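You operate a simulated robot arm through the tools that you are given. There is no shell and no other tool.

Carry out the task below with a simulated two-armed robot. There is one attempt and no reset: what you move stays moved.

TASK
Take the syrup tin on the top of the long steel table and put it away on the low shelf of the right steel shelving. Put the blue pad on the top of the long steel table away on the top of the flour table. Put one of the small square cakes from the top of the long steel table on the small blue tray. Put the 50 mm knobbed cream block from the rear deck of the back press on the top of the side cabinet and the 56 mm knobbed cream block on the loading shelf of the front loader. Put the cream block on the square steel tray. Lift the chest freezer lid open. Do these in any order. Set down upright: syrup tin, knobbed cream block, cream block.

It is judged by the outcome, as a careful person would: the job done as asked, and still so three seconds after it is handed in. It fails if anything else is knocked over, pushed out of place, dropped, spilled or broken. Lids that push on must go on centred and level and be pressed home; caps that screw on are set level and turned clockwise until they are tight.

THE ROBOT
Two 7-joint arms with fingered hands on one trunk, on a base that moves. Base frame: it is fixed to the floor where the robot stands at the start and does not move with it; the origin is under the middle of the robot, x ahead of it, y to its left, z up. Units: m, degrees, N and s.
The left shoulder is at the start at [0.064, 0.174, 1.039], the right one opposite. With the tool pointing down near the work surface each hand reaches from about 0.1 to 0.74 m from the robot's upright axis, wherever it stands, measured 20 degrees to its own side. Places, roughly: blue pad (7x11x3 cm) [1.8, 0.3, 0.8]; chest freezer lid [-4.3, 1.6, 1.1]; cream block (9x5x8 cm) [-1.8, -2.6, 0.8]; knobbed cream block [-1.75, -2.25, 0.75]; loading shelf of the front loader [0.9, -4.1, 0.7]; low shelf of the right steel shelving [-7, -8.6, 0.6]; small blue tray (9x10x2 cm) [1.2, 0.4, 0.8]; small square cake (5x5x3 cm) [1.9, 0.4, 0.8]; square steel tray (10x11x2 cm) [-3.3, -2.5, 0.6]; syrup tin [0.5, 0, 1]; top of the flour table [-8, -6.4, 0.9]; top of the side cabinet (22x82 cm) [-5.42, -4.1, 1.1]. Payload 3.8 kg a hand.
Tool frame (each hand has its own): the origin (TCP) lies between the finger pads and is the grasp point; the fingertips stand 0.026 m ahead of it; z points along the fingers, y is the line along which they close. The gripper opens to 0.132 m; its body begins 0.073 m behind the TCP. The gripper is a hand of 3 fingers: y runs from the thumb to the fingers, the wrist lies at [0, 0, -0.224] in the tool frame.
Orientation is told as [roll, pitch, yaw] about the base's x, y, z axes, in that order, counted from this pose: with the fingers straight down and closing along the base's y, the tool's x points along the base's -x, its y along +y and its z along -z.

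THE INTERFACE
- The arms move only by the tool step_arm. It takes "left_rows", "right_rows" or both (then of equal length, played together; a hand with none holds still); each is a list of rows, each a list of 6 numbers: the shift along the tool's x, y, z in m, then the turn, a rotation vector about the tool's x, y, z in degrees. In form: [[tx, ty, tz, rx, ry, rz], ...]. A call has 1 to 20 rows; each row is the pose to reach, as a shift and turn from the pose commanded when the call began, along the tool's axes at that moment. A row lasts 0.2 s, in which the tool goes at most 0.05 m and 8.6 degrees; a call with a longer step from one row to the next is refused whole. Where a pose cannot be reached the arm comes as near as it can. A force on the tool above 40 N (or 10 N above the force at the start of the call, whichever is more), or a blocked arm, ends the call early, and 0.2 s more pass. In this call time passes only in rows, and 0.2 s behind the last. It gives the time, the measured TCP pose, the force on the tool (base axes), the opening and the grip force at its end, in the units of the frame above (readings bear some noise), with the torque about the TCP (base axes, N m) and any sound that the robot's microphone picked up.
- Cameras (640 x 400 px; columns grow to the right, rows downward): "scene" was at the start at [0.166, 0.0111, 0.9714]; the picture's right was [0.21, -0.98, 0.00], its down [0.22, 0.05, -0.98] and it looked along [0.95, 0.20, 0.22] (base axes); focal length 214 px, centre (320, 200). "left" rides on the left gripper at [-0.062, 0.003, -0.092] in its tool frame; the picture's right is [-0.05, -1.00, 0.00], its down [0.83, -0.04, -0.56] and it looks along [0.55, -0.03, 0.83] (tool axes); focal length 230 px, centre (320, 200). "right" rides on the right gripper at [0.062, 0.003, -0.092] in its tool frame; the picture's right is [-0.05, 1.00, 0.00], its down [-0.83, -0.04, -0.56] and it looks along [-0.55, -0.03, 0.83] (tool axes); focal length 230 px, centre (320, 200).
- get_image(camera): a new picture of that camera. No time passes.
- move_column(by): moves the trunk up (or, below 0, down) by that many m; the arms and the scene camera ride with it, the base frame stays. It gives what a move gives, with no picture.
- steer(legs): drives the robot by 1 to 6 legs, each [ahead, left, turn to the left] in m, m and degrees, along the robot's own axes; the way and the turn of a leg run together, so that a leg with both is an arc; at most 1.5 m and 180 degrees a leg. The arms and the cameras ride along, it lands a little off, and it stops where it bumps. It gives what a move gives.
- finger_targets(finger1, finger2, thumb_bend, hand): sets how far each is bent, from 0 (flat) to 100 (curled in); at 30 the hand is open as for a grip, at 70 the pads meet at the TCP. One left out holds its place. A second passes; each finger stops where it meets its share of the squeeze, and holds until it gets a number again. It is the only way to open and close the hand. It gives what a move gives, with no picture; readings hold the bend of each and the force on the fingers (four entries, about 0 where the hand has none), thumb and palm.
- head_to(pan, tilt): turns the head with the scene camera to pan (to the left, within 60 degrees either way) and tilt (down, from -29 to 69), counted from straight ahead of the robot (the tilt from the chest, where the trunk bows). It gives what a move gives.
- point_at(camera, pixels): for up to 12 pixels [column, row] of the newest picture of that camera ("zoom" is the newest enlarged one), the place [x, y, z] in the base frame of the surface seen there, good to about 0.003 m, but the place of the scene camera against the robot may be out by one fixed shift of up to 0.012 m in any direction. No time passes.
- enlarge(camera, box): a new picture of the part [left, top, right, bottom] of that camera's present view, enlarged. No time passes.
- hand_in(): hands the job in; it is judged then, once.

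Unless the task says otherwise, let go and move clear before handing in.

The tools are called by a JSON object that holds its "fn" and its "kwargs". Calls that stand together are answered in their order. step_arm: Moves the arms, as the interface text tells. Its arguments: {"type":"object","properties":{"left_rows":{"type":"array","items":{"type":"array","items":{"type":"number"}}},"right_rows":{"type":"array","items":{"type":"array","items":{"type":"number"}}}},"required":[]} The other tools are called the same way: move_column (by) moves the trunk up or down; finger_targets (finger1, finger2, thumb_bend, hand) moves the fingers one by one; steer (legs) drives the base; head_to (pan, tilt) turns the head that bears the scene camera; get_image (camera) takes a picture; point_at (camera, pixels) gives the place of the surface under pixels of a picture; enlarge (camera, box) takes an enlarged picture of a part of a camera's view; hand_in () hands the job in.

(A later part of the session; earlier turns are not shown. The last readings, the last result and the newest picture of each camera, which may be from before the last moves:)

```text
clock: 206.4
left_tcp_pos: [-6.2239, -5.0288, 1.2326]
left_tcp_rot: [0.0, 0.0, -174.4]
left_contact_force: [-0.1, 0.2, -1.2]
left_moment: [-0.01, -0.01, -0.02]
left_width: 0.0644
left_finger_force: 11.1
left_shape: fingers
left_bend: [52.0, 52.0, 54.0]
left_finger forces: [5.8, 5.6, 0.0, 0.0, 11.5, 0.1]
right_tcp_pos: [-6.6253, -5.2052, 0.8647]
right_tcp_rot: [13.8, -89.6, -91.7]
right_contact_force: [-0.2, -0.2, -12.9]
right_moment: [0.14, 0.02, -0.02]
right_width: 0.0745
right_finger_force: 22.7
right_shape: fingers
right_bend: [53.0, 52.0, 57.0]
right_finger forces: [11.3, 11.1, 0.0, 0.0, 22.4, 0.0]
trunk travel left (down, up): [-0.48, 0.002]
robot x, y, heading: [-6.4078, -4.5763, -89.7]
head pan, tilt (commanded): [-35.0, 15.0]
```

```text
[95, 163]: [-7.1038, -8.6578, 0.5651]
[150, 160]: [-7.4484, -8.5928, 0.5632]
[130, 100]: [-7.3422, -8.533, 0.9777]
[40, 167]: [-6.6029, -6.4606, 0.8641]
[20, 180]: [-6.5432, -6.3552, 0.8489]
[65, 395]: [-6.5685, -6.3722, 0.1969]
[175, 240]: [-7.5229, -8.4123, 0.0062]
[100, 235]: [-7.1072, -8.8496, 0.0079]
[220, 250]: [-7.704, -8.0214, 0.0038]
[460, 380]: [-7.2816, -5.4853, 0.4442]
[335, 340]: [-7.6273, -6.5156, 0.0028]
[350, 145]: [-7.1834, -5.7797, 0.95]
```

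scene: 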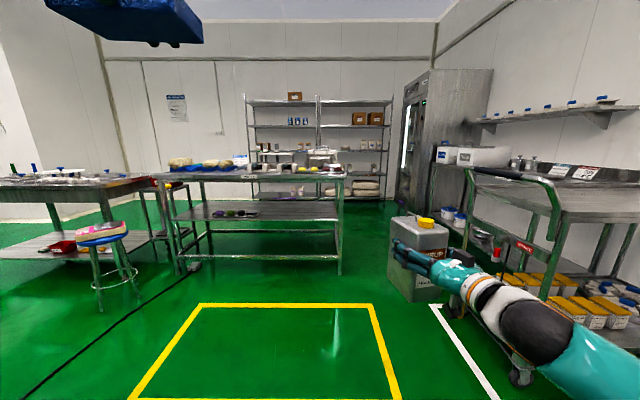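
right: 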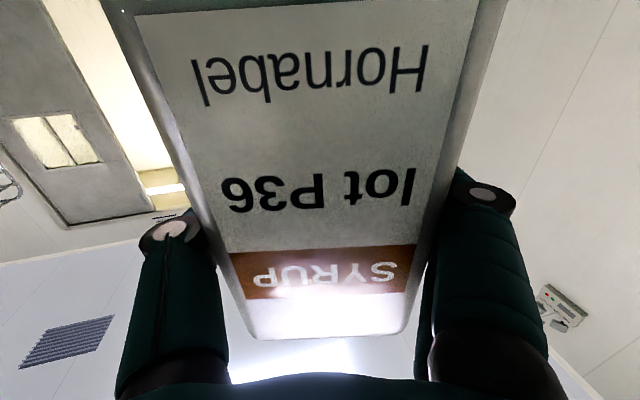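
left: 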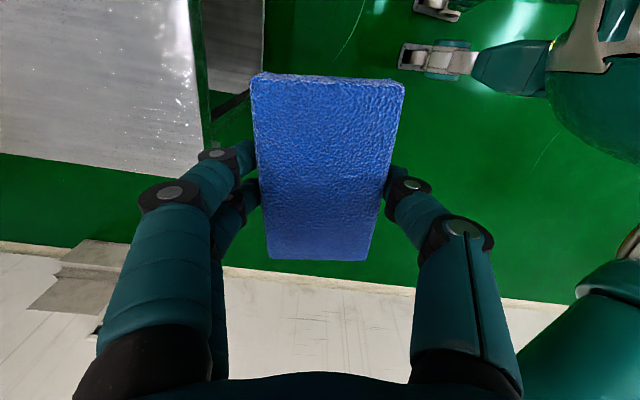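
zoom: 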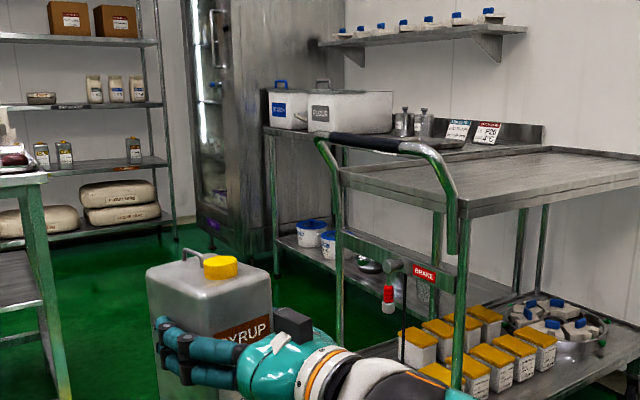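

Mapped: trolley end x≈−7.20 (y −5.48…−5.95), worktable corner (−6.55,−6.36), flour table front edge x≈−7.74 with free top around y −6.0…−6.6 at z≈0.85. The gap is about 0.77 m, so I'll raise the right arm to get the elbow above trolley height and check where the elbows are.

{"fn": "step_arm", "kwargs": {"right_rows": [[-0.045, 0.01, -0.01, 0, 0, 0], [-0.09, 0.02, -0.02, 0, 0, 0], [-0.135, 0.03, -0.03, 0, 0, 0], [-0.18, 0.04, -0.04, 0, 0, 0], [-0.225, 0.05, -0.05, 0, 0, 0], [-0.27, 0.06, -0.06, 0, 0, 0], [-0.315, 0.06, -0.06, 0, 0, 0], [-0.36, 0.06, -0.06, 0, 0, 0], [-0.4, 0.06, -0.06, 0, 0, 0], [-0.4, 0.06, -0.06, 0, 0, 0]]}}

{"fn": "head_to", "kwargs": {"pan": -60, "tilt": 10}}

{"fn": "get_image", "kwargs": {"camera": "scene"}}

```text
clock: 208.6
left_tcp_pos: [-6.225, -5.029, 1.2323]
left_tcp_rot: [-0.2, 0.0, -174.3]
left_contact_force: [-0.1, 0.9, -1.1]
left_moment: [0.0, -0.02, -0.01]
left_width: 0.0643
left_finger_force: 11.5
left_shape: fingers
left_bend: [52.0, 52.0, 54.0]
left_finger forces: [5.7, 5.8, 0.0, 0.0, 11.4, 0.0]
right_tcp_pos: [-6.5809, -5.136, 1.2625]
right_tcp_rot: [9.3, -89.4, -87.1]
right_contact_force: [0.6, -0.4, -11.9]
right_moment: [0.13, 0.04, -0.01]
right_width: 0.0742
right_finger_force: 21.7
right_shape: fingers
right_bend: [53.0, 52.0, 57.0]
right_finger forces: [10.8, 10.8, 0.0, 0.0, 21.8, 0.1]
trunk travel left (down, up): [-0.48, 0.002]
robot x, y, heading: [-6.4073, -4.5725, -89.7]
head pan, tilt (commanded): [-35.0, 15.0]
```

```text
clock: 209.5
left_tcp_pos: [-6.2243, -5.0295, 1.2322]
left_tcp_rot: [0.1, 0.0, -174.5]
left_contact_force: [0.6, 0.3, -0.2]
left_moment: [0.02, 0.0, 0.03]
left_width: 0.0645
left_finger_force: 11.7
left_shape: fingers
left_bend: [52.0, 52.0, 54.0]
left_finger forces: [5.6, 5.7, 0.0, 0.1, 11.4, 0.0]
right_tcp_pos: [-6.5792, -5.1356, 1.2642]
right_tcp_rot: [13.0, -89.5, -90.9]
right_contact_force: [0.2, -0.4, -12.7]
right_moment: [0.15, 0.04, 0.02]
right_width: 0.0743
right_finger_force: 21.7
right_shape: fingers
right_bend: [53.0, 52.0, 57.0]
right_finger forces: [11.0, 10.9, 0.0, 0.0, 21.8, 0.1]
trunk travel left (down, up): [-0.48, 0.002]
robot x, y, heading: [-6.4049, -4.5753, -89.5]
head pan, tilt (commanded): [-60.0, 10.0]
```

```text
taken
```

scene: 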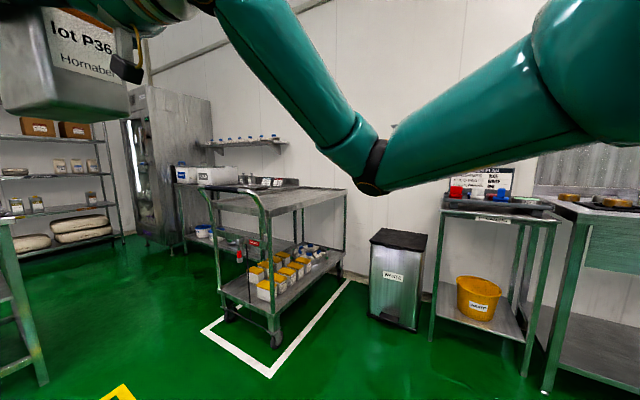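

The right elbow is at (370,180). I'll measure the arm's extents.

{"fn": "point_at", "kwargs": {"camera": "scene", "pixels": [[370, 185], [355, 150], [390, 170], [480, 130], [300, 90], [560, 60], [212, 200], [262, 215], [275, 345]]}}

{"fn": "head_to", "kwargs": {"pan": 60, "tilt": 10}}

{"fn": "get_image", "kwargs": {"camera": "scene"}}

```text
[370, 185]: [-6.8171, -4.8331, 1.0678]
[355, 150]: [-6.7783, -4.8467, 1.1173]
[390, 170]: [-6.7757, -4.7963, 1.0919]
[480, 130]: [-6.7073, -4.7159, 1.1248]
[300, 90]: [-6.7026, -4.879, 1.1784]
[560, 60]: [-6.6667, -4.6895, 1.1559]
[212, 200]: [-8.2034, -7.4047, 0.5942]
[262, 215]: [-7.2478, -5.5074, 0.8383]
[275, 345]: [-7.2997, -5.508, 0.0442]
```

```text
clock: 211.5
left_tcp_pos: [-6.2249, -5.0288, 1.2318]
left_tcp_rot: [0.0, 0.1, -174.5]
left_contact_force: [-0.1, 0.1, -0.2]
left_moment: [-0.02, 0.02, 0.02]
left_width: 0.0643
left_finger_force: 11.1
left_shape: fingers
left_bend: [52.0, 52.0, 54.0]
left_finger forces: [5.7, 5.7, 0.1, 0.0, 11.4, 0.0]
right_tcp_pos: [-6.5785, -5.135, 1.2628]
right_tcp_rot: [12.7, -89.6, -90.6]
right_contact_force: [0.9, 0.1, -13.0]
right_moment: [0.16, 0.03, 0.0]
right_width: 0.0744
right_finger_force: 21.6
right_shape: fingers
right_bend: [53.0, 52.0, 57.0]
right_finger forces: [11.0, 10.8, 0.1, 0.0, 21.8, 0.0]
trunk travel left (down, up): [-0.48, 0.002]
robot x, y, heading: [-6.4071, -4.5751, -89.5]
head pan, tilt (commanded): [60.0, 10.0]
```

```text
taken
```

scene: 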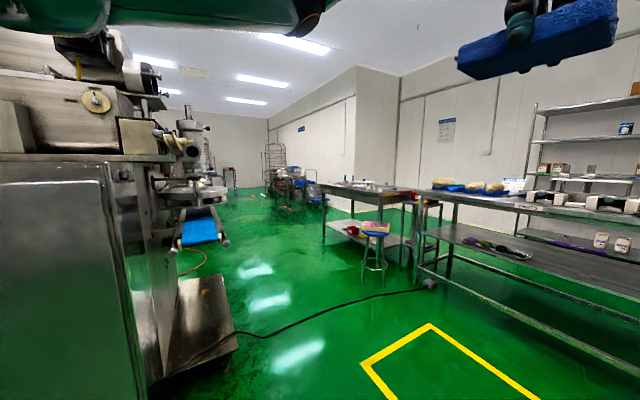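

Both elbows are now above z≈1.05, higher than the trolley handle (0.95) and worktable items, so only the base needs the gap. I'll firm the grip and drive diagonally through.

{"fn": "finger_targets", "kwargs": {"hand": "right", "finger1": 70, "finger2": 70, "thumb_bend": 70}}

{"fn": "steer", "kwargs": {"legs": [[0.8, 0, 0]]}}

{"fn": "head_to", "kwargs": {"pan": -20, "tilt": 35}}

{"fn": "get_image", "kwargs": {"camera": "scene"}}

```text
clock: 212.5
left_tcp_pos: [-6.2241, -5.027, 1.2328]
left_tcp_rot: [0.0, 0.1, -174.4]
left_contact_force: [0.2, 0.8, -0.7]
left_moment: [0.01, -0.01, -0.03]
left_width: 0.0645
left_finger_force: 11.6
left_shape: fingers
left_bend: [52.0, 52.0, 54.0]
left_finger forces: [5.7, 5.8, 0.0, 0.0, 11.4, 0.0]
right_tcp_pos: [-6.5792, -5.1362, 1.2644]
right_tcp_rot: [12.5, -89.6, -90.5]
right_contact_force: [0.5, 0.1, -13.4]
right_moment: [0.15, 0.05, -0.02]
right_width: 0.0742
right_finger_force: 24.7
right_shape: fingers
right_bend: [51.0, 50.0, 57.0]
right_finger forces: [12.6, 12.5, 0.0, 0.0, 25.1, 0.0]
trunk travel left (down, up): [-0.48, 0.002]
robot x, y, heading: [-6.4096, -4.5746, -89.8]
head pan, tilt (commanded): [60.0, 10.0]
```

```text
clock: 216.7
left_tcp_pos: [-6.2206, -5.825, 1.2317]
left_tcp_rot: [0.0, 0.0, -174.4]
left_contact_force: [0.0, 0.7, -1.2]
left_moment: [-0.02, 0.03, 0.01]
left_width: 0.0639
left_finger_force: 11.4
left_shape: fingers
left_bend: [52.0, 52.0, 54.0]
left_finger forces: [5.6, 5.7, 0.1, 0.1, 11.4, 0.0]
right_tcp_pos: [-6.5747, -5.9322, 1.2646]
right_tcp_rot: [12.9, -89.7, -90.6]
right_contact_force: [0.0, 0.2, -11.9]
right_moment: [0.2, 0.06, -0.02]
right_width: 0.0739
right_finger_force: 24.6
right_shape: fingers
right_bend: [51.0, 50.0, 57.0]
right_finger forces: [12.6, 12.5, 0.1, 0.0, 25.0, 0.0]
trunk travel left (down, up): [-0.48, 0.002]
robot x, y, heading: [-6.4052, -5.3671, -89.6]
head pan, tilt (commanded): [60.0, 10.0]
```

```text
clock: 218.3
left_tcp_pos: [-6.2192, -5.8256, 1.2331]
left_tcp_rot: [0.0, 0.0, -174.4]
left_contact_force: [-0.7, -0.2, -0.4]
left_moment: [0.01, -0.01, 0.0]
left_width: 0.0643
left_finger_force: 11.2
left_shape: fingers
left_bend: [52.0, 52.0, 54.0]
left_finger forces: [5.7, 5.6, 0.0, 0.1, 11.4, 0.0]
right_tcp_pos: [-6.575, -5.9326, 1.2635]
right_tcp_rot: [11.0, -89.5, -88.9]
right_contact_force: [-0.3, -0.9, -12.5]
right_moment: [0.15, 0.03, 0.04]
right_width: 0.0739
right_finger_force: 25.2
right_shape: fingers
right_bend: [51.0, 50.0, 57.0]
right_finger forces: [12.6, 12.5, 0.0, 0.0, 25.0, 0.0]
trunk travel left (down, up): [-0.48, 0.002]
robot x, y, heading: [-6.4063, -5.3666, -89.8]
head pan, tilt (commanded): [-20.0, 35.0]
```

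```text
taken
```

scene: 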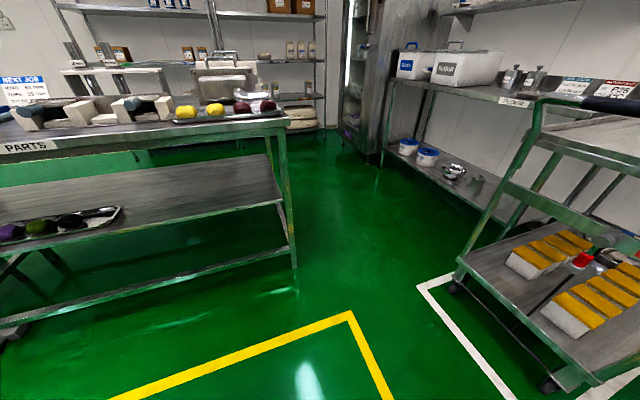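

I see the gap between the worktable leg (293,268) and trolley corner (455,285). I'll measure these precisely.

{"fn": "point_at", "kwargs": {"camera": "scene", "pixels": [[293, 266], [287, 124], [268, 185], [456, 286], [545, 100], [460, 265], [500, 200], [385, 150], [345, 135], [520, 98], [240, 60], [400, 70]]}}

```text
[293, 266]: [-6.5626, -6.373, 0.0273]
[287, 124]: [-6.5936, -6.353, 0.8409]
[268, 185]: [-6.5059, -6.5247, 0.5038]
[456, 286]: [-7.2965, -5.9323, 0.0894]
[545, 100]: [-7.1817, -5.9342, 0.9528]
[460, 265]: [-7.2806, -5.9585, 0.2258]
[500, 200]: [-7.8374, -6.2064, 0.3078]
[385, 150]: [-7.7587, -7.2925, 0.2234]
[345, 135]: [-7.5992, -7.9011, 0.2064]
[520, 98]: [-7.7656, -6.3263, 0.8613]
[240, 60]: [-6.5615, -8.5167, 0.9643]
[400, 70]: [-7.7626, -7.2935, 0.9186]
```

Clearances of about 0.38–0.44 m each side on the diagonal. Driving through.

{"fn": "steer", "kwargs": {"legs": [[1.13, -0.71, 0]]}}

{"fn": "head_to", "kwargs": {"pan": -55, "tilt": 25}}

{"fn": "get_image", "kwargs": {"camera": "scene"}}

{"fn": "head_to", "kwargs": {"pan": 0, "tilt": 25}}

{"fn": "get_image", "kwargs": {"camera": "scene"}}

```text
clock: 225.0
left_tcp_pos: [-6.9683, -6.9519, 1.2323]
left_tcp_rot: [0.0, -0.1, -176.3]
left_contact_force: [-0.7, -0.3, -0.9]
left_moment: [0.0, -0.02, 0.0]
left_width: 0.064
left_finger_force: 11.0
left_shape: fingers
left_bend: [52.0, 52.0, 54.0]
left_finger forces: [5.7, 5.7, 0.0, 0.1, 11.4, 0.1]
right_tcp_pos: [-7.3264, -7.0473, 1.2641]
right_tcp_rot: [11.3, -89.6, -91.2]
right_contact_force: [0.6, 0.0, -13.5]
right_moment: [0.21, 0.04, 0.02]
right_width: 0.074
right_finger_force: 25.0
right_shape: fingers
right_bend: [51.0, 50.0, 57.0]
right_finger forces: [12.6, 12.4, 0.0, 0.0, 24.9, 0.1]
trunk travel left (down, up): [-0.48, 0.002]
robot x, y, heading: [-7.135, -6.4929, -91.6]
head pan, tilt (commanded): [-20.0, 35.0]
```

```text
clock: 226.0
left_tcp_pos: [-6.9672, -6.9517, 1.2333]
left_tcp_rot: [0.0, 0.0, -176.3]
left_contact_force: [-1.0, -0.4, -0.7]
left_moment: [0.0, 0.01, 0.0]
left_width: 0.0645
left_finger_force: 11.1
left_shape: fingers
left_bend: [52.0, 52.0, 54.0]
left_finger forces: [5.6, 5.6, 0.0, 0.0, 11.5, 0.0]
right_tcp_pos: [-7.3263, -7.0479, 1.2626]
right_tcp_rot: [9.8, -89.5, -89.6]
right_contact_force: [-0.8, 0.4, -12.9]
right_moment: [0.2, 0.01, 0.0]
right_width: 0.074
right_finger_force: 25.0
right_shape: fingers
right_bend: [51.0, 50.0, 57.0]
right_finger forces: [12.5, 12.5, 0.1, 0.0, 24.9, 0.0]
trunk travel left (down, up): [-0.48, 0.002]
robot x, y, heading: [-7.138, -6.491, -91.5]
head pan, tilt (commanded): [-55.0, 25.0]
```

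```text
taken
```

scene: 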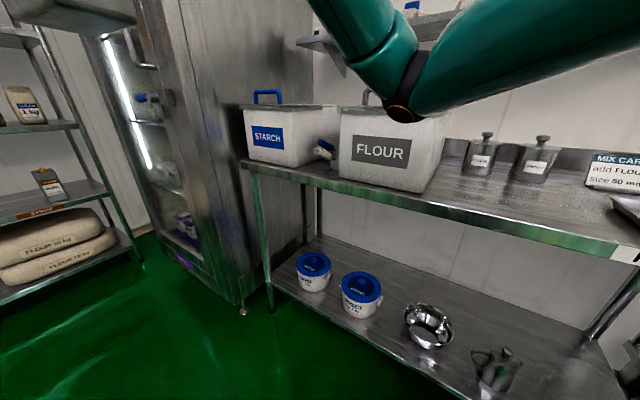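

```text
clock: 227.3
left_tcp_pos: [-6.9672, -6.9518, 1.2324]
left_tcp_rot: [-0.1, 0.0, -176.3]
left_contact_force: [-0.2, 0.0, -0.2]
left_moment: [0.03, -0.01, -0.05]
left_width: 0.0642
left_finger_force: 11.2
left_shape: fingers
left_bend: [52.0, 52.0, 54.0]
left_finger forces: [5.7, 5.7, 0.0, 0.1, 11.4, 0.0]
right_tcp_pos: [-7.3266, -7.0482, 1.2626]
right_tcp_rot: [10.4, -89.4, -90.2]
right_contact_force: [-0.3, 0.6, -13.5]
right_moment: [0.19, 0.05, 0.0]
right_width: 0.0742
right_finger_force: 25.0
right_shape: fingers
right_bend: [51.0, 50.0, 57.0]
right_finger forces: [12.6, 12.5, 0.0, 0.0, 25.0, 0.1]
trunk travel left (down, up): [-0.48, 0.002]
robot x, y, heading: [-7.1371, -6.4916, -91.8]
head pan, tilt (commanded): [0.0, 25.0]
```

```text
taken
```

scene: 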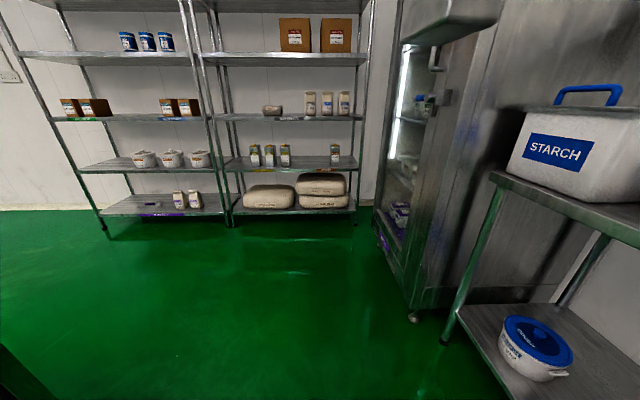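

I'm through the gap; the right shelving is straight ahead, with the low shelf (pixel 305,162) free between jars. I'll zoom to see it in detail.

{"fn": "enlarge", "kwargs": {"camera": "scene", "box": [200, 80, 380, 220]}}

{"fn": "point_at", "kwargs": {"camera": "zoom", "pixels": [[395, 290], [395, 310], [305, 290], [468, 290], [395, 262], [490, 300], [520, 280], [330, 305], [430, 280], [395, 130], [560, 310], [100, 310]]}}

```text
2.86 times, centred on (290, 150) of scene
```

zoom: 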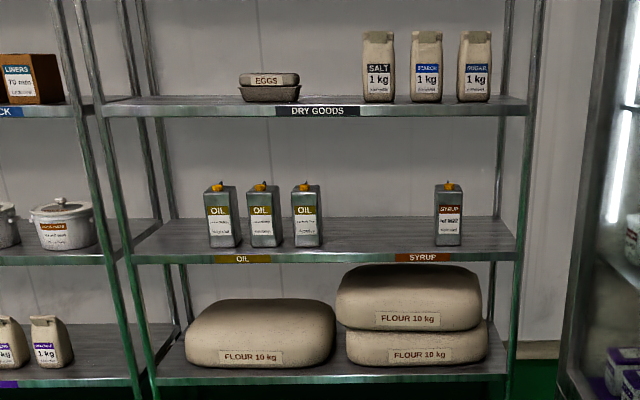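

```text
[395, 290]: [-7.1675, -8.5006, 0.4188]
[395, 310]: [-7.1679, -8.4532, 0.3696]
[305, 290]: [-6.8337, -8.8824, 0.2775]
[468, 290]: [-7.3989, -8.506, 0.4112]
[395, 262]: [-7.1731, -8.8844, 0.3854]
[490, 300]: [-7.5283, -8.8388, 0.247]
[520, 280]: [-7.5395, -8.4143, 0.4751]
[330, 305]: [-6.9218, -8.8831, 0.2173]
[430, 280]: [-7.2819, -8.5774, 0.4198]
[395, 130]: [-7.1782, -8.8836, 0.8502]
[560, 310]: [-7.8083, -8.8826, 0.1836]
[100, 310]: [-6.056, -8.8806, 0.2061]
```

The low shelf has labelled sections OIL and SYRUP; another syrup tin stands at zoom (448,215). I'll set mine beside it, so I measure there.

{"fn": "point_at", "kwargs": {"camera": "zoom", "pixels": [[448, 240], [436, 243], [462, 243], [423, 257], [395, 245], [490, 235], [500, 250], [320, 244], [448, 195], [448, 184], [400, 110], [395, 225]]}}

```text
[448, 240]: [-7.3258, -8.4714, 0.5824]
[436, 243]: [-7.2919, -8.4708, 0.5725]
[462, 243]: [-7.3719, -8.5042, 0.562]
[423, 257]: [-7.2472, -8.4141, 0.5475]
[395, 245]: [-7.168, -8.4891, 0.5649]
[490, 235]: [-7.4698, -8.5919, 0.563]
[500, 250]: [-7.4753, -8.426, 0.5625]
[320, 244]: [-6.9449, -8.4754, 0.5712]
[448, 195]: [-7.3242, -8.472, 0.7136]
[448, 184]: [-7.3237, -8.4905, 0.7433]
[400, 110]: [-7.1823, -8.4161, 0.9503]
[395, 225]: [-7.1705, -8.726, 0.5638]
```

My spot: x≈−7.175, left of the existing syrup tin at z≈0.564. First the pad: I'll turn right 90° to face the flour table.

{"fn": "steer", "kwargs": {"legs": [[0, 0, -88.4]]}}

{"fn": "head_to", "kwargs": {"pan": 0, "tilt": 25}}

{"fn": "get_image", "kwargs": {"camera": "scene"}}

{"fn": "get_image", "kwargs": {"camera": "left"}}

```text
clock: 231.4
left_tcp_pos: [-7.5904, -6.6766, 1.2321]
left_tcp_rot: [0.1, 0.1, 95.7]
left_contact_force: [0.9, -1.1, -1.2]
left_moment: [-0.02, -0.04, 0.0]
left_width: 0.0639
left_finger_force: 11.1
left_shape: fingers
left_bend: [52.0, 52.0, 55.0]
left_finger forces: [5.6, 5.5, 0.0, 0.1, 11.1, 0.1]
right_tcp_pos: [-7.6978, -6.3203, 1.263]
right_tcp_rot: [10.6, -89.5, -178.4]
right_contact_force: [0.4, -0.7, -12.0]
right_moment: [0.05, -0.14, 0.0]
right_width: 0.0737
right_finger_force: 23.9
right_shape: fingers
right_bend: [51.0, 50.0, 57.0]
right_finger forces: [11.9, 11.9, 0.0, 0.0, 23.7, 0.0]
trunk travel left (down, up): [-0.48, 0.002]
robot x, y, heading: [-7.1361, -6.4908, -179.5]
head pan, tilt (commanded): [0.0, 25.0]
```

```text
clock: 232.0
left_tcp_pos: [-7.5902, -6.6752, 1.2323]
left_tcp_rot: [-0.1, -0.1, 95.7]
left_contact_force: [-0.3, -0.1, -0.4]
left_moment: [-0.01, 0.0, 0.01]
left_width: 0.064
left_finger_force: 11.1
left_shape: fingers
left_bend: [52.0, 52.0, 55.0]
left_finger forces: [5.7, 5.5, 0.0, 0.1, 11.1, 0.0]
right_tcp_pos: [-7.6986, -6.3196, 1.2626]
right_tcp_rot: [9.1, -89.3, -176.8]
right_contact_force: [-0.5, 0.9, -12.8]
right_moment: [0.08, -0.22, -0.01]
right_width: 0.0739
right_finger_force: 23.6
right_shape: fingers
right_bend: [51.0, 50.0, 57.0]
right_finger forces: [12.0, 12.0, 0.0, 0.1, 23.8, 0.0]
trunk travel left (down, up): [-0.48, 0.002]
robot x, y, heading: [-7.1353, -6.4909, -179.4]
head pan, tilt (commanded): [0.0, 25.0]
```

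```text
taken
```

scene: 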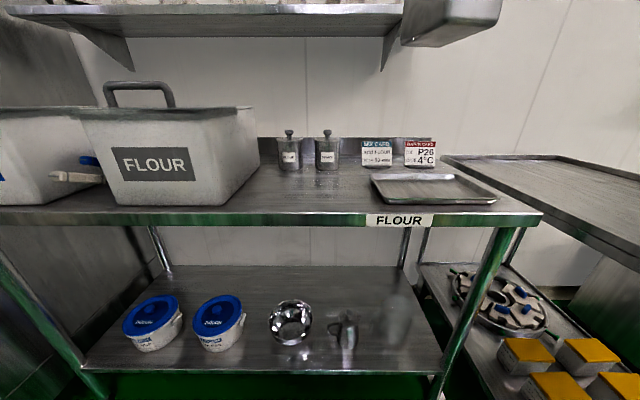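

```text
taken
```

left: 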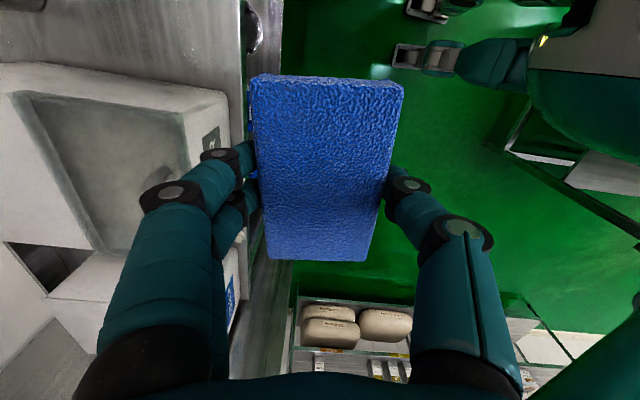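

The flour table has a free area around scene pixel (310,195), between the FLOUR bin and a steel tray. I'll measure it.

{"fn": "point_at", "kwargs": {"camera": "scene", "pixels": [[310, 195], [310, 212], [245, 195], [260, 165], [372, 180], [385, 203], [285, 165], [325, 168], [310, 178], [220, 200], [438, 30], [340, 30]]}}

```text
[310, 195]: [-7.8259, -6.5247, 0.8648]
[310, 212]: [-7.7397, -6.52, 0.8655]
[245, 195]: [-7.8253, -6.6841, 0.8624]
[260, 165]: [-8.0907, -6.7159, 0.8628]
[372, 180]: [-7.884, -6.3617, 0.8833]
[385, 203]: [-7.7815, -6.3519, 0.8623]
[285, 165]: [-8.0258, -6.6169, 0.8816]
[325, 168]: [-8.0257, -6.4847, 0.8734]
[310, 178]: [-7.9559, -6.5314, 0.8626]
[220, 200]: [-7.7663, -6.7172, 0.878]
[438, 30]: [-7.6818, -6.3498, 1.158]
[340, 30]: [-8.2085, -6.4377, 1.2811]
```

Free spot centre ≈ (−7.86, −6.525), table z≈0.86. I'll check the wall shelf's front edge so the raised tin stays clear when I move closer.

{"fn": "point_at", "kwargs": {"camera": "scene", "pixels": [[300, 8], [395, 6], [385, 60], [395, 25], [200, 10]]}}

```text
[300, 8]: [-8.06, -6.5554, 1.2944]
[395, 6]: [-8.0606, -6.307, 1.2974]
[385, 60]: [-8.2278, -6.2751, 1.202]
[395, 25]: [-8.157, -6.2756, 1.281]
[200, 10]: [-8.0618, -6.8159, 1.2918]
```

The shelf edge is at x=−8.06, well clear. I'll move 0.12 m closer.

{"fn": "steer", "kwargs": {"legs": [[0.12, 0, -0.5]]}}

{"fn": "step_arm", "kwargs": {"left_rows": [[-0.03, 0.03, 0.02, 0, 0, 0], [-0.06, 0.06, 0.04, 0, 0, 0], [-0.09, 0.09, 0.06, 0, 0, 0], [-0.12, 0.12, 0.08, 0, 0, 0], [-0.12, 0.14, 0.12, 0, 0, 0], [-0.12, 0.14, 0.12, 0, 0, 0]]}}

{"fn": "get_image", "kwargs": {"camera": "scene"}}

{"fn": "get_image", "kwargs": {"camera": "left"}}

```text
clock: 233.2
left_tcp_pos: [-7.7113, -6.6716, 1.2333]
left_tcp_rot: [0.0, 0.0, 95.2]
left_contact_force: [0.0, 0.3, -0.9]
left_moment: [0.0, 0.0, 0.0]
left_width: 0.0641
left_finger_force: 11.2
left_shape: fingers
left_bend: [52.0, 52.0, 54.0]
left_finger forces: [5.5, 5.5, 0.1, 0.0, 11.2, 0.0]
right_tcp_pos: [-7.8153, -6.3166, 1.2642]
right_tcp_rot: [9.9, -89.6, -178.1]
right_contact_force: [-0.3, -0.6, -12.7]
right_moment: [0.05, -0.17, -0.02]
right_width: 0.0739
right_finger_force: 23.5
right_shape: fingers
right_bend: [51.0, 50.0, 57.0]
right_finger forces: [12.0, 12.0, 0.1, 0.0, 23.9, 0.0]
trunk travel left (down, up): [-0.48, 0.002]
robot x, y, heading: [-7.2528, -6.495, 180.0]
head pan, tilt (commanded): [0.0, 25.0]
```

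```text
clock: 234.7
left_tcp_pos: [-7.8608, -6.5661, 1.1149]
left_tcp_rot: [0.0, 0.1, 95.3]
left_contact_force: [0.6, -0.1, -0.4]
left_moment: [-0.06, 0.01, 0.02]
left_width: 0.0638
left_finger_force: 11.2
left_shape: fingers
left_bend: [52.0, 53.0, 55.0]
left_finger forces: [5.6, 5.5, 0.0, 0.0, 11.1, 0.0]
right_tcp_pos: [-7.8158, -6.3152, 1.2626]
right_tcp_rot: [10.8, -89.6, -179.0]
right_contact_force: [-0.5, 0.3, -12.1]
right_moment: [0.05, -0.19, -0.02]
right_width: 0.0736
right_finger_force: 23.8
right_shape: fingers
right_bend: [51.0, 50.0, 57.0]
right_finger forces: [12.0, 12.0, 0.0, 0.0, 23.9, 0.0]
trunk travel left (down, up): [-0.48, 0.002]
robot x, y, heading: [-7.2527, -6.4914, 179.9]
head pan, tilt (commanded): [0.0, 25.0]
```

```text
taken
```

scene: 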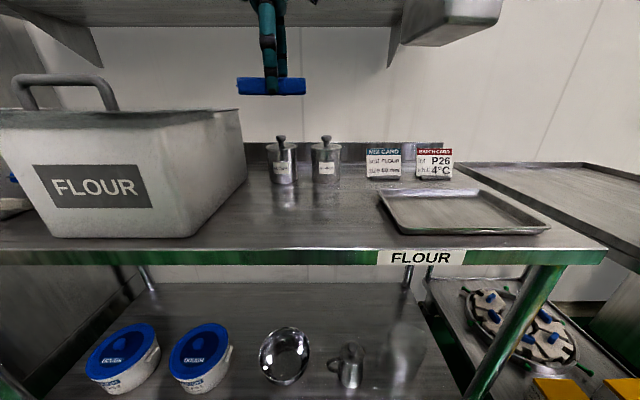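

```text
taken
```

left: 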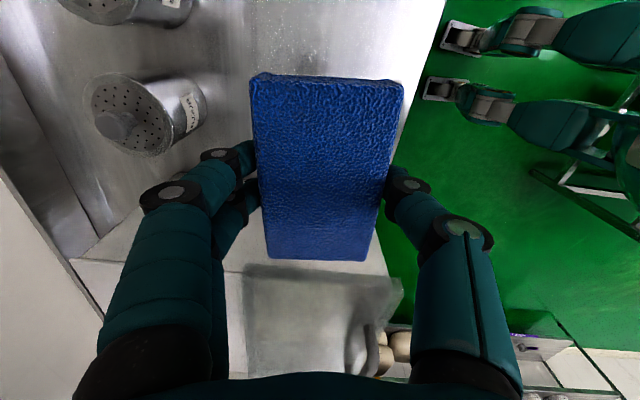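

Pad is over the table. I'll shift 5 cm to the right to be midway between bin and tray, then lower.

{"fn": "step_arm", "kwargs": {"left_rows": [[-0.025, -0.008, 0.02, 0, 0, 0], [-0.0488, -0.0156, 0.05, 0, 0, 0], [-0.0488, -0.0156, 0.09, 0, 0, 0], [-0.0488, -0.0156, 0.13, 0, 0, 0], [-0.0488, -0.0156, 0.17, 0, 0, 0], [-0.0488, -0.0156, 0.2, 0, 0, 0], [-0.0488, -0.0156, 0.21, 0, 0, 0], [-0.0488, -0.0156, 0.21, 0, 0, 0]]}}

{"fn": "get_image", "kwargs": {"camera": "scene"}}

```text
clock: 236.4
left_tcp_pos: [-7.8482, -6.5152, 0.9044]
left_tcp_rot: [0.0, -0.1, 95.3]
left_contact_force: [-1.2, -0.6, -0.6]
left_moment: [0.03, 0.03, -0.02]
left_width: 0.0634
left_finger_force: 11.0
left_shape: fingers
left_bend: [53.0, 53.0, 55.0]
left_finger forces: [5.5, 5.6, 0.0, 0.0, 11.0, 0.1]
right_tcp_pos: [-7.8158, -6.3154, 1.2627]
right_tcp_rot: [9.2, -89.5, -177.5]
right_contact_force: [0.3, 0.0, -11.9]
right_moment: [0.04, -0.19, 0.03]
right_width: 0.0738
right_finger_force: 23.5
right_shape: fingers
right_bend: [51.0, 50.0, 57.0]
right_finger forces: [12.1, 12.1, 0.0, 0.0, 23.8, 0.1]
trunk travel left (down, up): [-0.48, 0.002]
robot x, y, heading: [-7.2511, -6.493, 179.9]
head pan, tilt (commanded): [0.0, 25.0]
```

```text
taken
```

scene: 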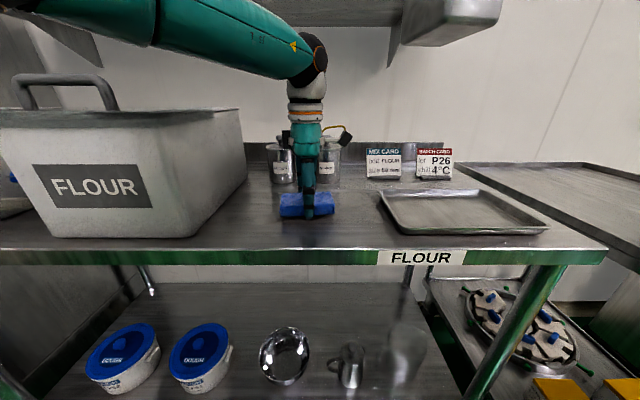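

Pad is just above the table, clear of everything. I'll lower in small steps until contact.

{"fn": "step_arm", "kwargs": {"left_rows": [[0, 0, 0.005, 0, 0, 0], [0, 0, 0.008, 0, 0, 0], [0, 0, 0.008, 0, 0, 0]]}}

{"fn": "step_arm", "kwargs": {"left_rows": [[0, 0, 0.003, 0, 0, 0], [0, 0, 0.003, 0, 0, 0]]}}

```text
clock: 237.2
left_tcp_pos: [-7.8488, -6.516, 0.8961]
left_tcp_rot: [0.0, -0.1, 95.3]
left_contact_force: [-0.2, -0.5, -0.6]
left_moment: [-0.04, -0.01, 0.0]
left_width: 0.0636
left_finger_force: 10.9
left_shape: fingers
left_bend: [53.0, 53.0, 55.0]
left_finger forces: [5.5, 5.4, 0.0, 0.0, 11.1, 0.0]
right_tcp_pos: [-7.8148, -6.3163, 1.2629]
right_tcp_rot: [9.6, -89.5, -177.7]
right_contact_force: [0.1, -0.4, -12.4]
right_moment: [0.03, -0.17, -0.01]
right_width: 0.074
right_finger_force: 24.0
right_shape: fingers
right_bend: [51.0, 50.0, 57.0]
right_finger forces: [12.1, 11.9, 0.1, 0.0, 23.8, 0.1]
trunk travel left (down, up): [-0.48, 0.002]
robot x, y, heading: [-7.2572, -6.4914, 179.7]
head pan, tilt (commanded): [0.0, 25.0]
```

```text
clock: 237.8
left_tcp_pos: [-7.8509, -6.5144, 0.8933]
left_tcp_rot: [0.1, 0.1, 95.4]
left_contact_force: [-0.9, -1.0, 1.5]
left_moment: [-0.03, 0.16, 0.05]
left_width: 0.0636
left_finger_force: 12.4
left_shape: fingers
left_bend: [53.0, 53.0, 55.0]
left_finger forces: [6.9, 7.2, 0.0, 0.1, 11.4, 0.1]
right_tcp_pos: [-7.8148, -6.3167, 1.2632]
right_tcp_rot: [9.2, -89.6, -177.4]
right_contact_force: [0.1, 0.4, -13.1]
right_moment: [0.05, -0.18, 0.01]
right_width: 0.0739
right_finger_force: 24.2
right_shape: fingers
right_bend: [51.0, 50.0, 57.0]
right_finger forces: [12.1, 12.1, 0.0, 0.0, 23.8, 0.0]
trunk travel left (down, up): [-0.48, 0.002]
robot x, y, heading: [-7.2529, -6.4905, 179.9]
head pan, tilt (commanded): [0.0, 25.0]
```

Contact is starting (1.5 N). One more millimetre, then open.

{"fn": "step_arm", "kwargs": {"left_rows": [[0, 0, 0.0015, 0, 0, 0], [0, 0, 0.0015, 0, 0, 0]]}}

{"fn": "finger_targets", "kwargs": {"hand": "left", "finger1": 43, "finger2": 43, "thumb_bend": 43}}

{"fn": "get_image", "kwargs": {"camera": "left"}}

```text
clock: 238.4
left_tcp_pos: [-7.8508, -6.5142, 0.8919]
left_tcp_rot: [0.2, 0.0, 95.2]
left_contact_force: [-0.8, -1.3, 10.4]
left_moment: [-0.08, 0.4, 0.05]
left_width: 0.0637
left_finger_force: 15.8
left_shape: fingers
left_bend: [53.0, 53.0, 55.0]
left_finger forces: [10.2, 11.0, 0.1, 0.0, 11.5, 0.0]
right_tcp_pos: [-7.8155, -6.3158, 1.2642]
right_tcp_rot: [8.6, -89.6, -176.7]
right_contact_force: [0.9, 0.3, -12.2]
right_moment: [0.03, -0.19, 0.0]
right_width: 0.0739
right_finger_force: 24.0
right_shape: fingers
right_bend: [51.0, 50.0, 57.0]
right_finger forces: [12.0, 12.0, 0.0, 0.1, 23.9, 0.0]
trunk travel left (down, up): [-0.48, 0.002]
robot x, y, heading: [-7.2553, -6.4926, 179.8]
head pan, tilt (commanded): [0.0, 25.0]
```

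```text
clock: 239.4
left_tcp_pos: [-7.8496, -6.5147, 0.8923]
left_tcp_rot: [0.1, -0.2, 95.3]
left_contact_force: [-0.2, 0.3, 10.0]
left_moment: [-0.01, -0.21, -0.05]
left_width: 0.0899
left_finger_force: 5.3
left_shape: fingers
left_bend: [43.0, 44.0, 43.0]
left_finger forces: [1.4, 2.1, 0.0, 0.0, 6.6, 0.0]
right_tcp_pos: [-7.8156, -6.316, 1.2627]
right_tcp_rot: [9.9, -89.5, -178.2]
right_contact_force: [0.5, -0.9, -13.1]
right_moment: [0.06, -0.21, 0.0]
right_width: 0.074
right_finger_force: 24.2
right_shape: fingers
right_bend: [51.0, 50.0, 57.0]
right_finger forces: [12.0, 12.0, 0.0, 0.0, 23.7, 0.0]
trunk travel left (down, up): [-0.48, 0.002]
robot x, y, heading: [-7.257, -6.492, 180.1]
head pan, tilt (commanded): [0.0, 25.0]
```

```text
taken
```

left: 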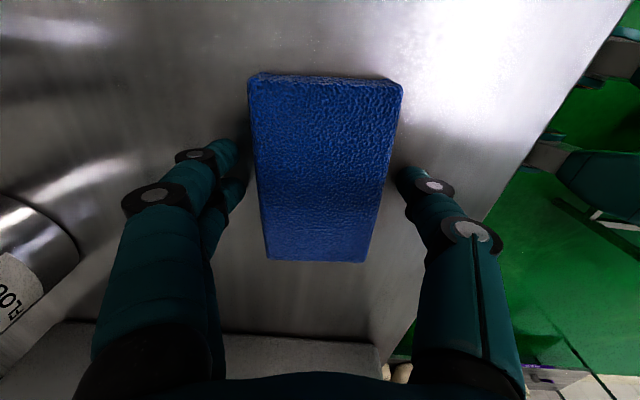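

The pad rests on the table and the fingers are off it. Lifting the left hand clear.

{"fn": "step_arm", "kwargs": {"left_rows": [[0, 0, -0.005, 0, 0, 0], [0, 0, -0.03, 0, 0, 0], [0, 0, -0.07, 0, 0, 0], [0, 0, -0.12, 0, 0, 0], [0, 0, -0.17, 0, 0, 0], [0, 0, -0.22, 0, 0, 0], [0, 0, -0.26, 0, 0, 0], [0, 0, -0.3, 0, 0, 0], [0, 0, -0.34, 0, 0, 0]]}}

{"fn": "get_image", "kwargs": {"camera": "scene"}}

{"fn": "get_image", "kwargs": {"camera": "left"}}

```text
clock: 241.4
left_tcp_pos: [-7.8195, -6.5232, 1.2212]
left_tcp_rot: [0.1, -0.1, 95.1]
left_contact_force: [-0.2, 0.4, -0.4]
left_moment: [0.01, 0.01, 0.0]
left_width: 0.0911
left_finger_force: 0.0
left_shape: fingers
left_bend: [43.0, 43.0, 43.0]
left_finger forces: [0.0, 0.0, 0.0, 0.0, 0.0, 0.1]
left hand out of reach, approached as far as the arm can: row 7, 8, 9
right_tcp_pos: [-7.8148, -6.3166, 1.2629]
right_tcp_rot: [9.3, -89.4, -177.6]
right_contact_force: [-0.8, 0.9, -12.5]
right_moment: [0.02, -0.2, 0.02]
right_width: 0.0739
right_finger_force: 23.8
right_shape: fingers
right_bend: [51.0, 50.0, 57.0]
right_finger forces: [12.0, 12.0, 0.0, 0.0, 23.6, 0.1]
trunk travel left (down, up): [-0.48, 0.002]
robot x, y, heading: [-7.256, -6.4897, 179.8]
head pan, tilt (commanded): [0.0, 25.0]
```

```text
taken
```

scene: 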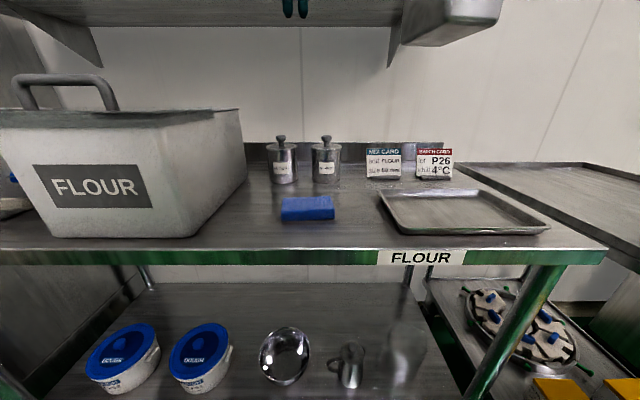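

```text
taken
```

left: 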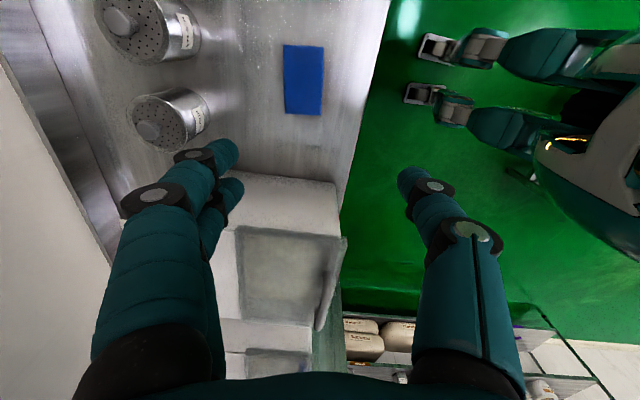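

The pad is placed neatly on the flour table. Now I'll tuck the left arm, back up and turn to face the shelving.

{"fn": "step_arm", "kwargs": {"left_rows": [[0.02, -0.04, 0, 0, 0, 0], [0.05, -0.08, 0, 0, 0, 0], [0.08, -0.12, 0, 0, 0, 0], [0.11, -0.16, 0, 0, 0, 0], [0.14, -0.2, 0, 0, 0, 0], [0.17, -0.23, 0, 0, 0, 0], [0.2, -0.25, 0, 0, 0, 0], [0.2, -0.25, 0, 0, 0, 0]]}}

{"fn": "steer", "kwargs": {"legs": [[-0.13, 0, 0], [0, 0, 90]]}}

{"fn": "step_arm", "kwargs": {"right_rows": [[0, 0, 0, 4, 0, 0], [0, 0, 0, 8, 0, 0], [0, 0, 0, 12, 0, 0], [0, 0, 0, 12, 0, 0]]}}

{"fn": "get_image", "kwargs": {"camera": "scene"}}

```text
clock: 243.2
left_tcp_pos: [-7.5535, -6.699, 1.2199]
left_tcp_rot: [0.0, -0.1, 95.3]
left_contact_force: [0.5, -0.3, 0.4]
left_moment: [-0.01, 0.0, 0.03]
left_width: 0.0911
left_finger_force: 0.0
left_shape: fingers
left_bend: [43.0, 43.0, 43.0]
left_finger forces: [0.1, 0.0, 0.1, 0.0, 0.0, 0.0]
right_tcp_pos: [-7.8161, -6.3156, 1.262]
right_tcp_rot: [12.4, -89.5, 179.4]
right_contact_force: [-0.3, 0.7, -13.0]
right_moment: [0.05, -0.2, -0.01]
right_width: 0.0739
right_finger_force: 23.6
right_shape: fingers
right_bend: [51.0, 50.0, 57.0]
right_finger forces: [11.9, 11.7, 0.0, 0.1, 23.4, 0.0]
trunk travel left (down, up): [-0.48, 0.002]
robot x, y, heading: [-7.254, -6.4913, 179.9]
head pan, tilt (commanded): [0.0, 25.0]
```

```text
clock: 248.3
left_tcp_pos: [-6.9175, -6.7905, 1.2207]
left_tcp_rot: [0.1, 0.0, -174.7]
left_contact_force: [1.1, -0.3, 0.0]
left_moment: [0.02, -0.01, 0.04]
left_width: 0.0912
left_finger_force: 0.0
left_shape: fingers
left_bend: [43.0, 43.0, 43.0]
left_finger forces: [0.1, 0.0, 0.0, 0.0, 0.0, 0.0]
right_tcp_pos: [-7.3025, -7.0536, 1.263]
right_tcp_rot: [9.8, -89.5, -87.9]
right_contact_force: [0.5, 0.3, -12.3]
right_moment: [0.18, 0.05, -0.01]
right_width: 0.0736
right_finger_force: 22.5
right_shape: fingers
right_bend: [51.0, 50.0, 58.0]
right_finger forces: [11.3, 11.2, 0.1, 0.0, 22.2, 0.1]
trunk travel left (down, up): [-0.48, 0.002]
robot x, y, heading: [-7.1294, -6.4913, -90.0]
head pan, tilt (commanded): [0.0, 25.0]
```

```text
clock: 249.3
left_tcp_pos: [-6.9184, -6.7906, 1.2193]
left_tcp_rot: [0.0, 0.0, -174.7]
left_contact_force: [0.1, -0.5, 0.2]
left_moment: [0.01, 0.01, -0.01]
left_width: 0.0909
left_finger_force: 0.0
left_shape: fingers
left_bend: [43.0, 43.0, 43.0]
left_finger forces: [0.0, 0.1, 0.0, 0.1, 0.0, 0.0]
right_tcp_pos: [-7.3004, -7.0535, 1.2625]
right_tcp_rot: [-0.1, -89.3, -90.1]
right_contact_force: [0.7, 0.3, -12.8]
right_moment: [0.18, 0.03, -0.02]
right_width: 0.0737
right_finger_force: 22.8
right_shape: fingers
right_bend: [51.0, 50.0, 58.0]
right_finger forces: [11.3, 11.4, 0.0, 0.0, 22.3, 0.1]
trunk travel left (down, up): [-0.48, 0.002]
robot x, y, heading: [-7.1267, -6.4914, -89.9]
head pan, tilt (commanded): [0.0, 25.0]
```

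```text
taken
```

scene: 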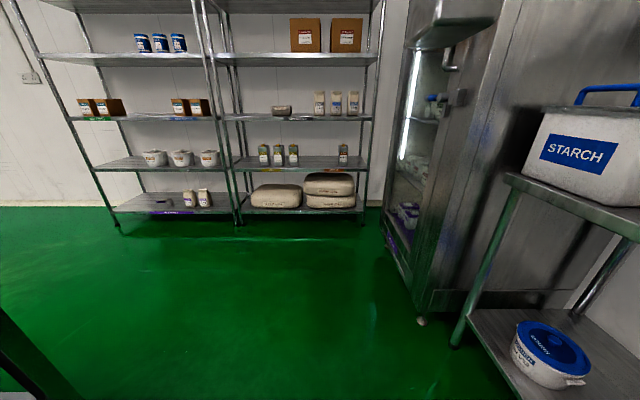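

Aligned with the shelving. I'll drive forward to stand before the right bay, then lower the trunk so the tin is level with the low shelf.

{"fn": "steer", "kwargs": {"legs": [[0.93, 0.127, 0]]}}

{"fn": "move_column", "kwargs": {"by": -0.36}}

{"fn": "head_to", "kwargs": {"pan": -10, "tilt": 0}}

{"fn": "get_image", "kwargs": {"camera": "scene"}}

```text
clock: 254.1
left_tcp_pos: [-6.7938, -7.6927, 1.2208]
left_tcp_rot: [-0.1, 0.1, -174.9]
left_contact_force: [-0.4, -0.1, -0.4]
left_moment: [-0.02, -0.04, 0.03]
left_width: 0.0913
left_finger_force: 0.1
left_shape: fingers
left_bend: [43.0, 43.0, 43.0]
left_finger forces: [0.0, 0.0, 0.0, 0.0, 0.1, 0.0]
right_tcp_pos: [-7.1787, -7.9545, 1.2628]
right_tcp_rot: [-2.5, -89.4, -88.0]
right_contact_force: [-0.4, 0.5, -13.1]
right_moment: [0.18, 0.02, 0.02]
right_width: 0.0736
right_finger_force: 22.2
right_shape: fingers
right_bend: [51.0, 50.0, 58.0]
right_finger forces: [11.3, 11.3, 0.0, 0.0, 22.2, 0.0]
trunk travel left (down, up): [-0.48, 0.002]
robot x, y, heading: [-7.0018, -7.3938, -90.2]
head pan, tilt (commanded): [0.0, 25.0]
```

```text
clock: 257.6
left_tcp_pos: [-6.7934, -7.6917, 0.8605]
left_tcp_rot: [0.1, 0.0, -174.9]
left_contact_force: [-0.2, 1.5, 0.1]
left_moment: [-0.01, 0.0, 0.03]
left_width: 0.0912
left_finger_force: 0.0
left_shape: fingers
left_bend: [43.0, 43.0, 43.0]
left_finger forces: [0.0, 0.1, 0.0, 0.0, 0.0, 0.0]
right_tcp_pos: [-7.1783, -7.9944, 0.8313]
right_tcp_rot: [-0.4, -81.7, -90.0]
right_contact_force: [-0.7, 0.4, -12.4]
right_moment: [0.15, 0.01, 0.02]
right_width: 0.0735
right_finger_force: 22.5
right_shape: fingers
right_bend: [51.0, 50.0, 58.0]
right_finger forces: [11.3, 11.3, 0.0, 0.1, 22.2, 0.0]
trunk travel left (down, up): [-0.12, 0.362]
robot x, y, heading: [-7.0001, -7.3923, -90.1]
head pan, tilt (commanded): [0.0, 25.0]
```

```text
clock: 258.5
left_tcp_pos: [-6.7928, -7.6929, 0.8604]
left_tcp_rot: [-0.1, 0.0, -174.9]
left_contact_force: [0.3, -0.2, -0.3]
left_moment: [-0.01, 0.0, -0.04]
left_width: 0.0913
left_finger_force: 0.0
left_shape: fingers
left_bend: [43.0, 43.0, 43.0]
left_finger forces: [0.0, 0.0, 0.1, 0.1, 0.0, 0.0]
right_tcp_pos: [-7.1771, -7.9939, 0.8305]
right_tcp_rot: [-0.5, -81.7, -90.0]
right_contact_force: [0.8, -0.3, -13.3]
right_moment: [0.15, 0.0, 0.03]
right_width: 0.0737
right_finger_force: 22.5
right_shape: fingers
right_bend: [51.0, 50.0, 58.0]
right_finger forces: [11.2, 11.4, 0.0, 0.1, 22.2, 0.0]
trunk travel left (down, up): [-0.12, 0.362]
robot x, y, heading: [-7.0017, -7.3942, -90.5]
head pan, tilt (commanded): [-10.0, 0.0]
```

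```text
taken
```

scene: 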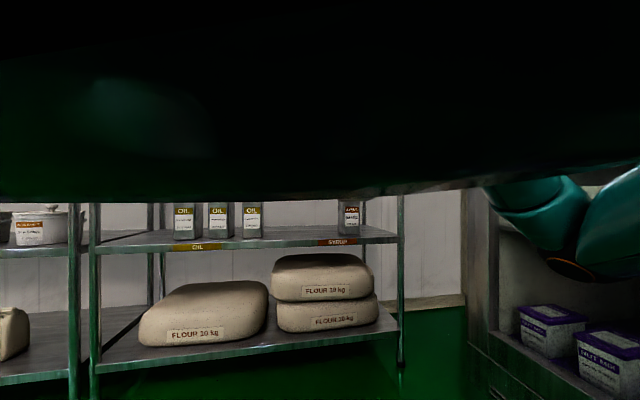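

The right hand sagged in pitch to −81.7° during the lowering, maybe something touched the arm. I'll look around the right arm before moving on.

{"fn": "head_to", "kwargs": {"pan": -55, "tilt": 0}}

{"fn": "get_image", "kwargs": {"camera": "scene"}}

{"fn": "get_image", "kwargs": {"camera": "right"}}

{"fn": "get_image", "kwargs": {"camera": "left"}}

```text
clock: 259.6
left_tcp_pos: [-6.7928, -7.6929, 0.8587]
left_tcp_rot: [0.1, 0.0, -174.9]
left_contact_force: [-1.0, -0.3, 0.7]
left_moment: [0.01, -0.03, -0.03]
left_width: 0.0913
left_finger_force: 0.0
left_shape: fingers
left_bend: [43.0, 43.0, 43.0]
left_finger forces: [0.0, 0.0, 0.2, 0.0, 0.0, 0.0]
right_tcp_pos: [-7.1767, -7.9935, 0.8301]
right_tcp_rot: [-0.4, -81.8, -90.0]
right_contact_force: [-1.3, 0.0, -12.3]
right_moment: [0.15, 0.04, 0.01]
right_width: 0.0735
right_finger_force: 22.4
right_shape: fingers
right_bend: [51.0, 50.0, 58.0]
right_finger forces: [11.2, 11.3, 0.0, 0.1, 22.2, 0.0]
trunk travel left (down, up): [-0.12, 0.362]
robot x, y, heading: [-6.9965, -7.3922, -90.4]
head pan, tilt (commanded): [-55.0, 0.0]
```

```text
taken
```

scene: 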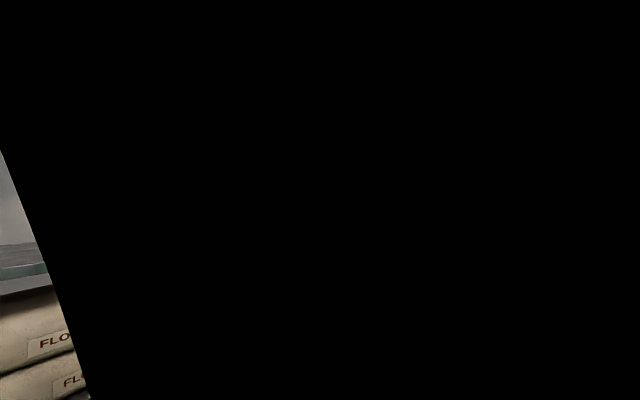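

```text
taken
```

right: 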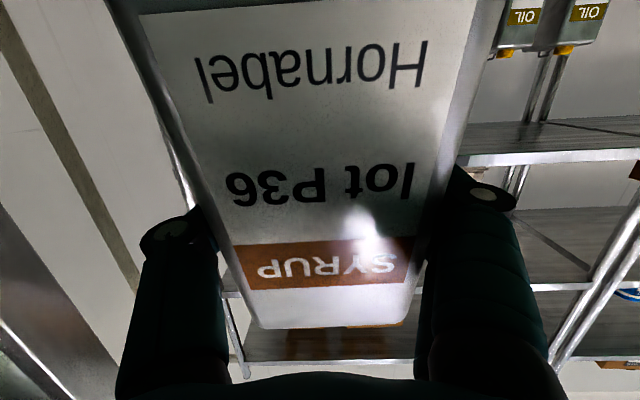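

```text
taken
```

left: 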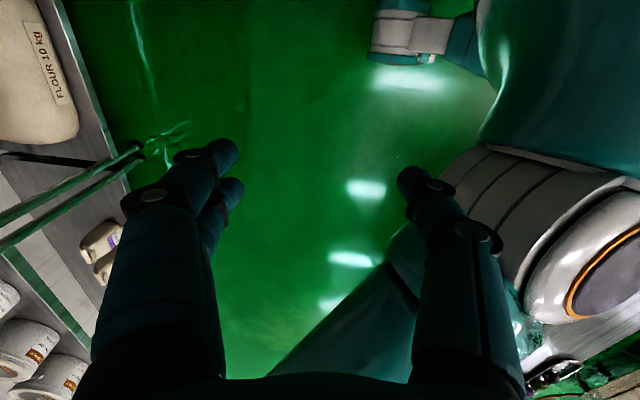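

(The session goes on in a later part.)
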